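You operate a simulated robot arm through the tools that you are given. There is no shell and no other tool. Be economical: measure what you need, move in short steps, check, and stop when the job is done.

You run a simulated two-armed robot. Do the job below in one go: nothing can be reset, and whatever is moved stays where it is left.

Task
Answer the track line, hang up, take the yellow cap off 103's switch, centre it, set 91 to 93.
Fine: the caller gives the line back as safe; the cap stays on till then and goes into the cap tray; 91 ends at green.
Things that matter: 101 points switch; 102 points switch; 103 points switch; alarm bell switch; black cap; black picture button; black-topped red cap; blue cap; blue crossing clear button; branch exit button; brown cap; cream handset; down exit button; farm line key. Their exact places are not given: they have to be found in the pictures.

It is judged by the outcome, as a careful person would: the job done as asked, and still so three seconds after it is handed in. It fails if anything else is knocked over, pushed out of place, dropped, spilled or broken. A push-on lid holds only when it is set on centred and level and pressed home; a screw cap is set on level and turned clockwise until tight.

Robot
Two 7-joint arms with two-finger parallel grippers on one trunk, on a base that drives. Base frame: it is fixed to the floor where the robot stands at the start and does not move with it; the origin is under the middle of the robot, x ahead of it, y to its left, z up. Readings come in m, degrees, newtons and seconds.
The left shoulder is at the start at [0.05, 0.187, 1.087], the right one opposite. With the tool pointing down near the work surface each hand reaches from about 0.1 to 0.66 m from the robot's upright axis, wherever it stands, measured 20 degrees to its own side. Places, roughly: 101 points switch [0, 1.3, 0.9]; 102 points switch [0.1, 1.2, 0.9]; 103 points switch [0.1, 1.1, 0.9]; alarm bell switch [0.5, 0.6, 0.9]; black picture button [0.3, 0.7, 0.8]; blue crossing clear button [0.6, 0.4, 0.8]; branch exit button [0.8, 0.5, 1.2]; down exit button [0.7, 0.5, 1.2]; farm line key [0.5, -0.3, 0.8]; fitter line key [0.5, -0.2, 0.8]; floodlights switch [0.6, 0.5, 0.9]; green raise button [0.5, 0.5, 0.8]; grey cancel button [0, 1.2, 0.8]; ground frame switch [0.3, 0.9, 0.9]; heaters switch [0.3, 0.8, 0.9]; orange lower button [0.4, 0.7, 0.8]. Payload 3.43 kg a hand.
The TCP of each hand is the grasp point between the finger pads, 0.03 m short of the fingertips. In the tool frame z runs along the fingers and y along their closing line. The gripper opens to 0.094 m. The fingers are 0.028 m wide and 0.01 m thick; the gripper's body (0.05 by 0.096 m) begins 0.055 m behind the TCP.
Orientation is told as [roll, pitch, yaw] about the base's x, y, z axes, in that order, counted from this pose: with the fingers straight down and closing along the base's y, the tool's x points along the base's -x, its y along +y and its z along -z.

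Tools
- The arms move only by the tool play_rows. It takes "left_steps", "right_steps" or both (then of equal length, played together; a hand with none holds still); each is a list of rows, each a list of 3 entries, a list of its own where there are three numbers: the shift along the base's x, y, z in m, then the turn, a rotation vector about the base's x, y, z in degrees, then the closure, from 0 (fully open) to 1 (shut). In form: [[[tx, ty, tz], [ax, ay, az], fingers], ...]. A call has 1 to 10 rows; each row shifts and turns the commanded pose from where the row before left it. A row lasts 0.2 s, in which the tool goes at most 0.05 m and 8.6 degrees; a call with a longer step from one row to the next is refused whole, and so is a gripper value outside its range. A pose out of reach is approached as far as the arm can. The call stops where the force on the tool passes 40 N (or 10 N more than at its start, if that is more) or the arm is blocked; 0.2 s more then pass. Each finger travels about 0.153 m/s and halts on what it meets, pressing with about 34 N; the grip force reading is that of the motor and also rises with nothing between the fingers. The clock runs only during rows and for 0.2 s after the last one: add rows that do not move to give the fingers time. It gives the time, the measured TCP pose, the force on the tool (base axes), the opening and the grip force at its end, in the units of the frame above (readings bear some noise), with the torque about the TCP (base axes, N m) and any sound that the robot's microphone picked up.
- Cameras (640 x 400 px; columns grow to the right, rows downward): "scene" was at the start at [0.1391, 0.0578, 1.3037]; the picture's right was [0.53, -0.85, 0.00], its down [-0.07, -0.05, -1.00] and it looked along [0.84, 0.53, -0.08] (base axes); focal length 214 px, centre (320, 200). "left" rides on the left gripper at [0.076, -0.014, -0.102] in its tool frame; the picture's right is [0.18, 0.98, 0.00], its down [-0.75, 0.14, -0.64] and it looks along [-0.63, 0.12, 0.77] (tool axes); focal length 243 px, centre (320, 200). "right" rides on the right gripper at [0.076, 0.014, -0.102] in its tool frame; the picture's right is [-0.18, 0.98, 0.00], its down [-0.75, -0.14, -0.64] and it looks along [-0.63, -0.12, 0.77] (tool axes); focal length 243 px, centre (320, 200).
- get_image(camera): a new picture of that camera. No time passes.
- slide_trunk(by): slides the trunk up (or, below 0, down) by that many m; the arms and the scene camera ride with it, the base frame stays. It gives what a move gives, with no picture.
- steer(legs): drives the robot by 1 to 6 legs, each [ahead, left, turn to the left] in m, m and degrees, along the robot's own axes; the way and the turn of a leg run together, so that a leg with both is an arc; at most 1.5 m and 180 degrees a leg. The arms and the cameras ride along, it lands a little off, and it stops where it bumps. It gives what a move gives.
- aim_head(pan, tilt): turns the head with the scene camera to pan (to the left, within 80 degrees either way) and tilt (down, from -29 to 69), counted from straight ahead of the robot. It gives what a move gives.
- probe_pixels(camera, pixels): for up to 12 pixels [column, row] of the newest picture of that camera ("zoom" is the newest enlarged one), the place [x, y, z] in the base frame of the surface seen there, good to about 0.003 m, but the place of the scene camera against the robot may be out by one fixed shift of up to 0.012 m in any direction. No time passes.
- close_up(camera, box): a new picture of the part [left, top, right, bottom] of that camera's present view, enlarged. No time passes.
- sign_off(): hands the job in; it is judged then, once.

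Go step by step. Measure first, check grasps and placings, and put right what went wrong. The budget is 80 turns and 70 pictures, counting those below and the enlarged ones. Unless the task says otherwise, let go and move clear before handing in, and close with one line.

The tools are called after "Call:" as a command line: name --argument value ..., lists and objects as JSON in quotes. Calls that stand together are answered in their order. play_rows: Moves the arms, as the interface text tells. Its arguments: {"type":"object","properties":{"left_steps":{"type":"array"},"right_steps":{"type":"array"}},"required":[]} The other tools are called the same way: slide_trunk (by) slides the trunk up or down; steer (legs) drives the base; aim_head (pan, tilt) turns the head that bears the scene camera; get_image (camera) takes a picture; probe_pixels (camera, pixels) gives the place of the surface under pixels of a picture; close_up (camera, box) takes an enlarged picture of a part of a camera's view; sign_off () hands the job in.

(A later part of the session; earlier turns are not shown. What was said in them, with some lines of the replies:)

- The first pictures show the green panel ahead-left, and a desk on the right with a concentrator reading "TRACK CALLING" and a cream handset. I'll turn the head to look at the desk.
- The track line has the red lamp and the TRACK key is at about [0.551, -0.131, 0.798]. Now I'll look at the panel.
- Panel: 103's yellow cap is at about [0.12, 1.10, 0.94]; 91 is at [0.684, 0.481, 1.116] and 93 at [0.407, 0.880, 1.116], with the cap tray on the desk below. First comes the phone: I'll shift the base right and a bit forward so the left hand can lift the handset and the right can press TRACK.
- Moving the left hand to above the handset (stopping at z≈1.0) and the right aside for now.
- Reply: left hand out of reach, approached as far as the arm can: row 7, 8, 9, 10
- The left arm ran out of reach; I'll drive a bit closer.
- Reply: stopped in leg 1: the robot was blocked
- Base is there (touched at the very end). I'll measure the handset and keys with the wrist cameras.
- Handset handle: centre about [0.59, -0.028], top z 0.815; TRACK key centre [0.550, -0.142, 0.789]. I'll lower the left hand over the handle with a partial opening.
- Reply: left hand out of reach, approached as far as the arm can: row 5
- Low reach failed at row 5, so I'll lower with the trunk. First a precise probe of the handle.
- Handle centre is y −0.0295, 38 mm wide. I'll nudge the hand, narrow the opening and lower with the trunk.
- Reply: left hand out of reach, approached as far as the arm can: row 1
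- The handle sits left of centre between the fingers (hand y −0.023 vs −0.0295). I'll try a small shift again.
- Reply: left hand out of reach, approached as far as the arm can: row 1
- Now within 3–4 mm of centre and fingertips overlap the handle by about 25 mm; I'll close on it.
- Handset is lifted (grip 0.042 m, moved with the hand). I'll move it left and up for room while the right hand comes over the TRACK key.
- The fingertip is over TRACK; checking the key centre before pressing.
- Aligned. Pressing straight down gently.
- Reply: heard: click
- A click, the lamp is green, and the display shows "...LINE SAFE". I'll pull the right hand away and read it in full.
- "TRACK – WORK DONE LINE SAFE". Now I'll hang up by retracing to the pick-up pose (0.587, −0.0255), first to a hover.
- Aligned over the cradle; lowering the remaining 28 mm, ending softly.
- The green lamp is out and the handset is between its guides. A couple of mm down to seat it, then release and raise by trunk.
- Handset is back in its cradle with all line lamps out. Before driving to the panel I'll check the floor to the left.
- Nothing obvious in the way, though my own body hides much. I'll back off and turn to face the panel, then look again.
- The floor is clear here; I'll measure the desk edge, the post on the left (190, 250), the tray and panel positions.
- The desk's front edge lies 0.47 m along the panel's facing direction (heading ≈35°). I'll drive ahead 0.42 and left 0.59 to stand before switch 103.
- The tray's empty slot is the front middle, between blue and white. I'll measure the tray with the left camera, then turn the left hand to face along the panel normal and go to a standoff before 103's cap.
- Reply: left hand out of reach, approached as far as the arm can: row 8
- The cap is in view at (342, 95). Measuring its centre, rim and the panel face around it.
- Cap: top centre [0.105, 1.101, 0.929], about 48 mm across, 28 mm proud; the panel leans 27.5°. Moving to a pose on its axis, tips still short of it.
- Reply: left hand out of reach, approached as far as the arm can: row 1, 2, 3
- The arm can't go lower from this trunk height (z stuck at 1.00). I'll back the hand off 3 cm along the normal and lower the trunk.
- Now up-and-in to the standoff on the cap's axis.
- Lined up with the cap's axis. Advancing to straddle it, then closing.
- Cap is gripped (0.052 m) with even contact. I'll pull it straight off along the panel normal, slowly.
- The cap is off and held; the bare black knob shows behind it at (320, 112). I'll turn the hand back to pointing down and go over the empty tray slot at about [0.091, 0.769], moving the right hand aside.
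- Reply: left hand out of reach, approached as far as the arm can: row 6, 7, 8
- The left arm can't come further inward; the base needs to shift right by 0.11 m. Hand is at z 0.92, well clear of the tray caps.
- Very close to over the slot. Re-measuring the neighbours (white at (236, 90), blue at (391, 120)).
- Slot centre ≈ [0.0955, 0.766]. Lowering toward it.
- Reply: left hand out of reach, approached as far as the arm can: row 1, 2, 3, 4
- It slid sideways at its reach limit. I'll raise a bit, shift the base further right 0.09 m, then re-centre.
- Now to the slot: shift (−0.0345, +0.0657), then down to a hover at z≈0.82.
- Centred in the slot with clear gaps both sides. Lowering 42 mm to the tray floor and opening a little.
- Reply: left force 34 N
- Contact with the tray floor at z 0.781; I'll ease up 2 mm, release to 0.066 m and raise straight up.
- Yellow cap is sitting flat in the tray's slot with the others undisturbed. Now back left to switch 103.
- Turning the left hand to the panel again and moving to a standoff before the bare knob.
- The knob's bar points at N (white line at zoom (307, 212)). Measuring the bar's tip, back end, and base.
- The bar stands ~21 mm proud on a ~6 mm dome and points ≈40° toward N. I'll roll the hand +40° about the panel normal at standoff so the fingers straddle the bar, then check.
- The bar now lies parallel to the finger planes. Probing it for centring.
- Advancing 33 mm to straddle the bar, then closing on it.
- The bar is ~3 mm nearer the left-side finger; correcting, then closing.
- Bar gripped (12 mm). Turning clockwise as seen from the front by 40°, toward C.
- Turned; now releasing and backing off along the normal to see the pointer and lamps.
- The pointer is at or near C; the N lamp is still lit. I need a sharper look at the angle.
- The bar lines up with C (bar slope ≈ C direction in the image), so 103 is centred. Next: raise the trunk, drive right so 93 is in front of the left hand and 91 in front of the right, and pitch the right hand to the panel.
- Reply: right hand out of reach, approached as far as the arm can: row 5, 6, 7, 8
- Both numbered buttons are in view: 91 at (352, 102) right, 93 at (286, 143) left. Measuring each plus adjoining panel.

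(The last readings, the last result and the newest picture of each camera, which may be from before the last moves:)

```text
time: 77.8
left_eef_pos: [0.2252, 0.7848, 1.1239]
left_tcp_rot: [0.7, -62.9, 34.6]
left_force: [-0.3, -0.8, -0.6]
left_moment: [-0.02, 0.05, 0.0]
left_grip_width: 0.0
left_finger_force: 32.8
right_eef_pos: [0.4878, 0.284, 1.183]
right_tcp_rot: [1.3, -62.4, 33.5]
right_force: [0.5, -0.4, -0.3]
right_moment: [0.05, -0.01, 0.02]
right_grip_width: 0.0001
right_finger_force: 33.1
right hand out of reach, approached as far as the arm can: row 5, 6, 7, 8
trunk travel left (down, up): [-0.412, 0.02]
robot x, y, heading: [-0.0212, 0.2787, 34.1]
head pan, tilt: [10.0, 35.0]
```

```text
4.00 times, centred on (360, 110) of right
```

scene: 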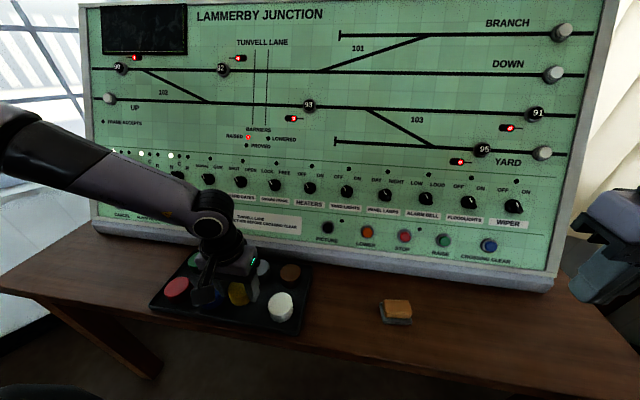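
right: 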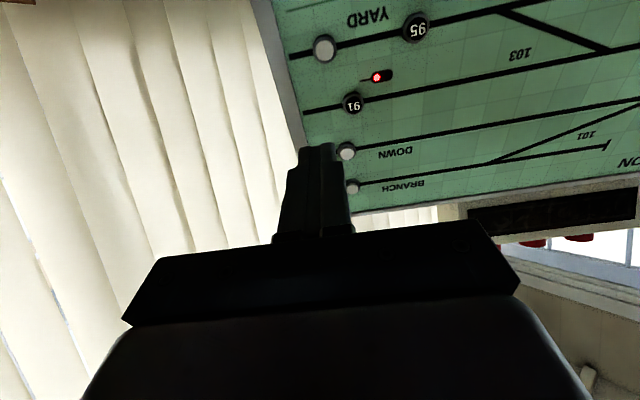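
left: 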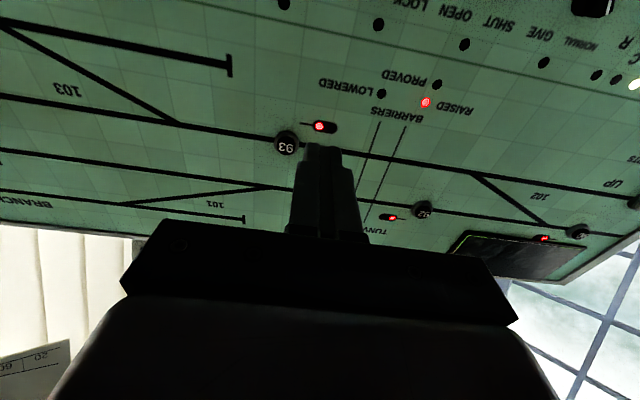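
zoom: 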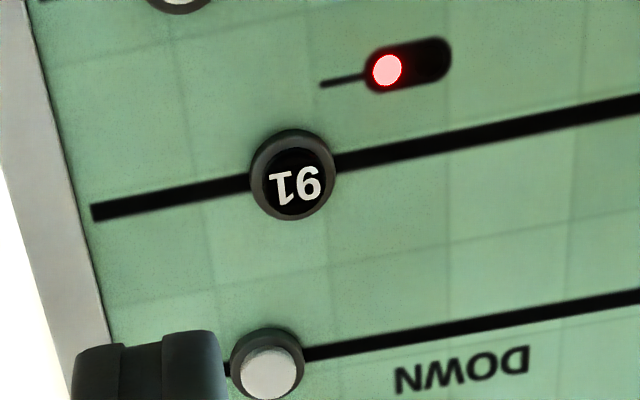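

91 centre ≈ [0.684, 0.471, 1.109], 93 centre ≈ [0.401, 0.873, 1.106]. Moving both closed hands to 3 cm standoffs.

Call:
play_rows --left_steps '[[[0.0221, 0.0096, 0.0017], [0, 0, 0], 1], [[0.0221, 0.0096, 0.0017], [0, 0, 0], 1], [[0.0221, 0.0096, 0.0017], [0, 0, 0], 1], [[0.0221, 0.0096, 0.0017], [0, 0, 0], 1], [[0.0221, 0.0096, 0.0017], [0, 0, 0], 1], [[0.022, 0.0096, 0.0015], [0, 0, 0], 1], [[0, 0, 0], [0, 0, 0], 1]]' --right_steps '[[[0.0254, 0.0261, -0.0077], [0, 0, 1.3], 1], [[0.0254, 0.0261, -0.0077], [0, 0, 0], 1], [[0.0254, 0.0261, -0.0077], [0, 0, 0], 1], [[0.0254, 0.0261, -0.0077], [0, 0, 0], 1], [[0.0255, 0.0261, -0.0077], [0, 0, 0], 1], [[0.0255, 0.0259, -0.0077], [0, 0, 0], 1], [[0, 0, 0], [0, 0, 0], 1]]'

Call:
get_image --camera "right"

Call:
get_image --camera "left"

```text
time: 79.4
left_eef_pos: [0.357, 0.8407, 1.1345]
left_tcp_rot: [0.7, -62.9, 34.5]
left_force: [0.2, 0.4, -0.5]
left_moment: [-0.02, -0.04, -0.01]
left_grip_width: 0.0
left_finger_force: 33.1
right_eef_pos: [0.6416, 0.4434, 1.1383]
right_tcp_rot: [1.4, -62.5, 34.8]
right_force: [0.2, -0.2, -0.4]
right_moment: [-0.02, -0.02, 0.0]
right_grip_width: 0.0
right_finger_force: 32.6
trunk travel left (down, up): [-0.412, 0.02]
robot x, y, heading: [-0.0193, 0.2781, 34.3]
head pan, tilt: [10.0, 35.0]
```

```text
12 pictures are left
```

right: 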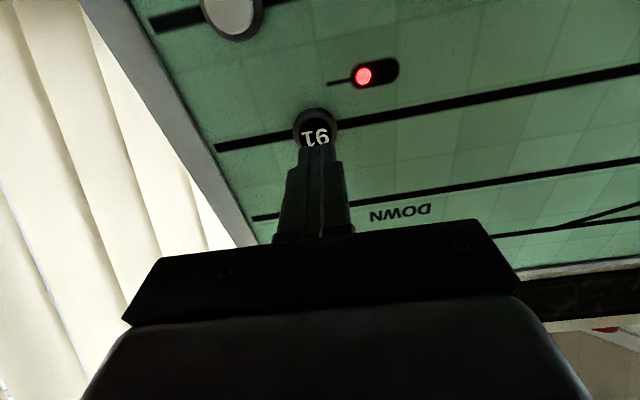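

```text
11 pictures are left
```

left: 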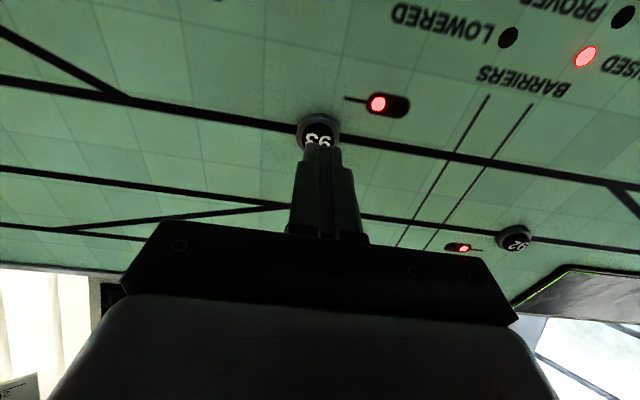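

Both fingertips are before their buttons. A last probe for centring.

Call:
probe_pixels --camera "right" --pixels '[[318, 131], [300, 131], [334, 131], [318, 118], [318, 143]]'

Call:
probe_pixels --camera "left" --pixels '[[318, 135], [304, 135], [332, 135], [318, 120], [318, 143]]'

```text
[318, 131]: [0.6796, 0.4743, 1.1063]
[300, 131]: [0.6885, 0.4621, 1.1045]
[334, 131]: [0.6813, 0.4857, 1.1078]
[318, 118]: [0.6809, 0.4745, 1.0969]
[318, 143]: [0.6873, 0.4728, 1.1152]
```

```text
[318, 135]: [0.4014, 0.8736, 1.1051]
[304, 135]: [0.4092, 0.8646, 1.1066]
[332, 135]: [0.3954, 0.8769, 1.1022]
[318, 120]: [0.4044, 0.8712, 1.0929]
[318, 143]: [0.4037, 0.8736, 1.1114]
```

Aligned within ~3 mm. Pressing 91 first (entrance).

Call:
play_rows --right_steps '[[[0.0099, 0.0075, -0.009], [0, 0, 0], 1], [[0.0087, 0.0061, -0.0065], [0, 0, 0], 1], [[0.0036, 0.0025, -0.0023], [0, 0, 0], 1], [[0.0022, 0.0015, -0.0014], [0, 0, 0], 1], [[0, 0, 0], [0, 0, 0], 1], [[-0.0109, -0.0076, 0.0069], [0, 0, 0], 1], [[-0.0145, -0.0102, 0.0092], [0, 0, 0], 1]]'

Call:
get_image --camera "right"

```text
time: 81.0
left_eef_pos: [0.3557, 0.841, 1.1337]
left_tcp_rot: [0.8, -63.0, 34.6]
left_force: [0.1, -0.4, -0.3]
left_moment: [0.01, 0.01, -0.01]
left_grip_width: 0.0001
left_finger_force: 33.2
right_eef_pos: [0.6394, 0.4409, 1.1332]
right_tcp_rot: [1.4, -62.3, 34.8]
right_force: [0.9, 0.0, 0.6]
right_moment: [-0.02, 0.02, 0.0]
right_grip_width: 0.0002
right_finger_force: 33.1
trunk travel left (down, up): [-0.412, 0.02]
robot x, y, heading: [-0.0196, 0.2824, 34.3]
head pan, tilt: [10.0, 35.0]
heard: click
```

```text
10 pictures are left
```

right: 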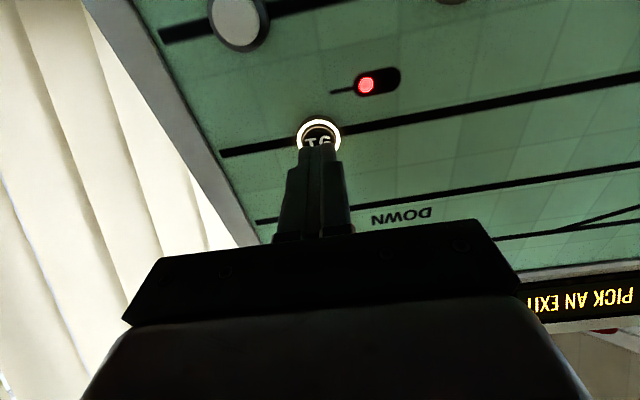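

91's ring is lit and the sign reads "PICK AN EXIT". Pressing 93.

Call:
play_rows --left_steps '[[[0.0112, 0.008, -0.006], [0, 0, 0], 1], [[0.0105, 0.0075, -0.006], [0, 0, 0], 1], [[0.0036, 0.0025, -0.0023], [0, 0, 0], 1], [[0.0022, 0.0015, -0.0014], [0, 0, 0], 1], [[0, 0, 0], [0, 0, 0], 1], [[-0.0109, -0.0076, 0.0069], [0, 0, 0], 1], [[-0.0145, -0.0102, 0.0092], [0, 0, 0], 1]]'

Call:
get_image --camera "right"

```text
time: 82.6
left_eef_pos: [0.3601, 0.8448, 1.1348]
left_tcp_rot: [0.8, -62.8, 34.4]
left_force: [-0.1, 0.1, -0.4]
left_moment: [0.0, 0.03, 0.0]
left_grip_width: 0.0001
left_finger_force: 33.3
right_eef_pos: [0.6407, 0.44, 1.1349]
right_tcp_rot: [1.4, -62.3, 34.8]
right_force: [0.5, -0.3, 0.2]
right_moment: [-0.04, 0.04, 0.0]
right_grip_width: 0.0001
right_finger_force: 32.5
trunk travel left (down, up): [-0.412, 0.02]
robot x, y, heading: [-0.0197, 0.279, 34.4]
head pan, tilt: [10.0, 35.0]
heard: click
```

```text
9 pictures are left
```

right: 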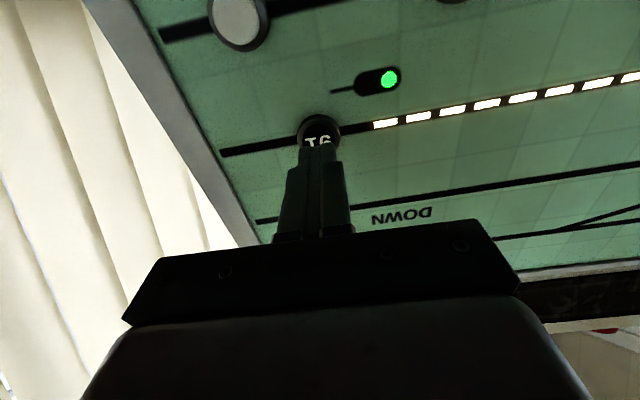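

Signal 91 is green and the route is lit white. I'll back the hands clear and take a final look over the panel, tray and knob.

Call:
play_rows --left_steps '[[[-0.0254, -0.0178, 0.0162], [0, 0, 0], 1], [[-0.0254, -0.0178, 0.0162], [0, 0, 0], 1], [[-0.0254, -0.0178, 0.0162], [0, 0, 0], 1], [[0, 0, 0], [0, 0, 0], 1]]' --right_steps '[[[-0.0254, -0.0178, 0.0162], [0, 0, 0], 1], [[-0.0254, -0.0178, 0.0162], [0, 0, 0], 1], [[-0.0254, -0.0178, 0.0162], [0, 0, 0], 1], [[0, 0, 0], [0, 0, 0], 1]]'

Call:
aim_head --pan 25 --tilt 35

Call:
get_image --camera "scene"

```text
time: 83.6
left_eef_pos: [0.2836, 0.7896, 1.1827]
left_tcp_rot: [0.7, -62.8, 34.5]
left_force: [-0.8, -0.8, -0.7]
left_moment: [0.0, 0.0, 0.03]
left_grip_width: 0.0
left_finger_force: 32.8
right_eef_pos: [0.5644, 0.3897, 1.18]
right_tcp_rot: [1.4, -62.4, 34.7]
right_force: [0.4, 0.2, -0.7]
right_moment: [-0.02, 0.0, 0.02]
right_grip_width: 0.0
right_finger_force: 32.3
trunk travel left (down, up): [-0.412, 0.02]
robot x, y, heading: [-0.0189, 0.2798, 34.2]
head pan, tilt: [10.0, 35.0]
```

```text
time: 84.4
left_eef_pos: [0.283, 0.7896, 1.183]
left_tcp_rot: [0.7, -62.9, 34.5]
left_force: [-0.6, -0.3, 0.2]
left_moment: [0.02, -0.01, -0.03]
left_grip_width: 0.0
left_finger_force: 32.7
right_eef_pos: [0.5641, 0.3887, 1.1802]
right_tcp_rot: [1.4, -62.4, 34.8]
right_force: [-0.2, 0.4, 0.2]
right_moment: [-0.02, 0.02, 0.01]
right_grip_width: 0.0
right_finger_force: 32.8
trunk travel left (down, up): [-0.412, 0.02]
robot x, y, heading: [-0.0168, 0.2793, 34.5]
head pan, tilt: [25.0, 35.0]
```

```text
8 pictures are left
```

scene: 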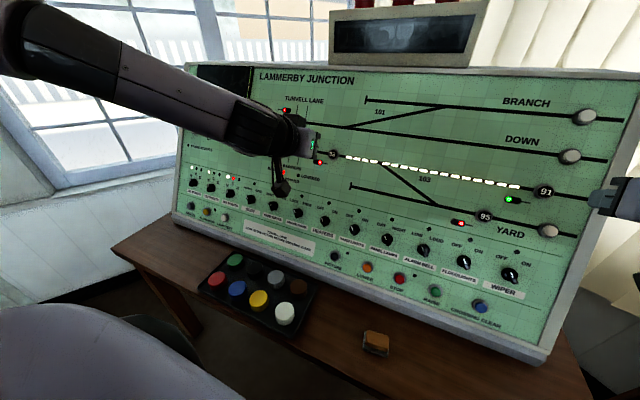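

91 is green, the cap is in the tray, all knobs look undisturbed. There's a reddish lamp near 103's at (232, 178), so I'll check close up.

Call:
close_up --camera "scene" --box '[175, 155, 275, 225]'

Call:
close_up --camera "scene" --box '[275, 90, 575, 290]'

```text
5.71 times, centred on (225, 190) of scene
```

zoom: 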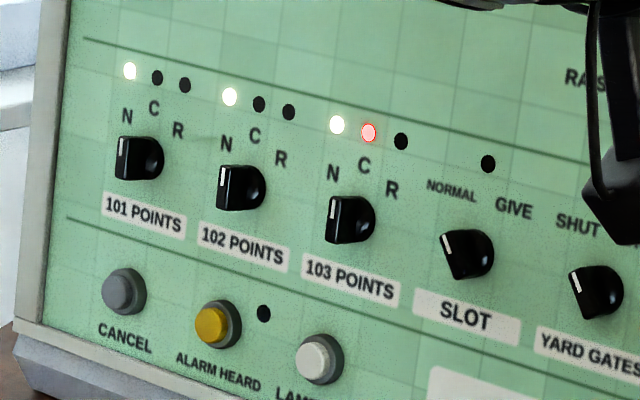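

```text
2.00 times, centred on (425, 190) of scene
```

zoom: 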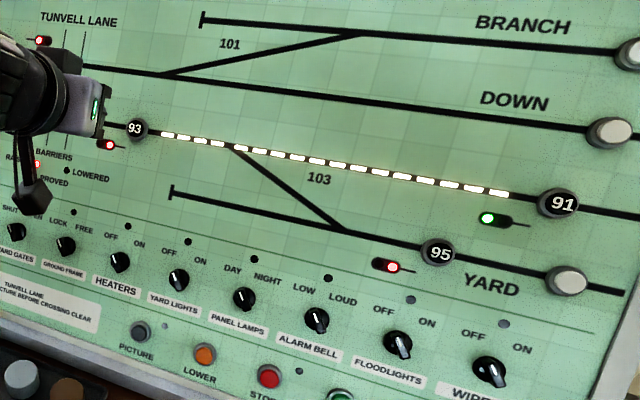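

103's knob now sits at the same angle as the centred 101 and 102, since all three pointers match in the close-up. It reads N, and its red lamp lit once the route was set. The route 91→93 is lit, 91 is green, the handset is down, the cap is in its tray, and both hands are clear, so I'm handing in.

Call:
sign_off

```text
The job is handed in.
```

The track line was answered ("WORK DONE LINE SAFE") and hung up. After that, 103's yellow cap went into the cap tray, 103 was centred, the route was set from 91 to 93, and 91 is showing green.
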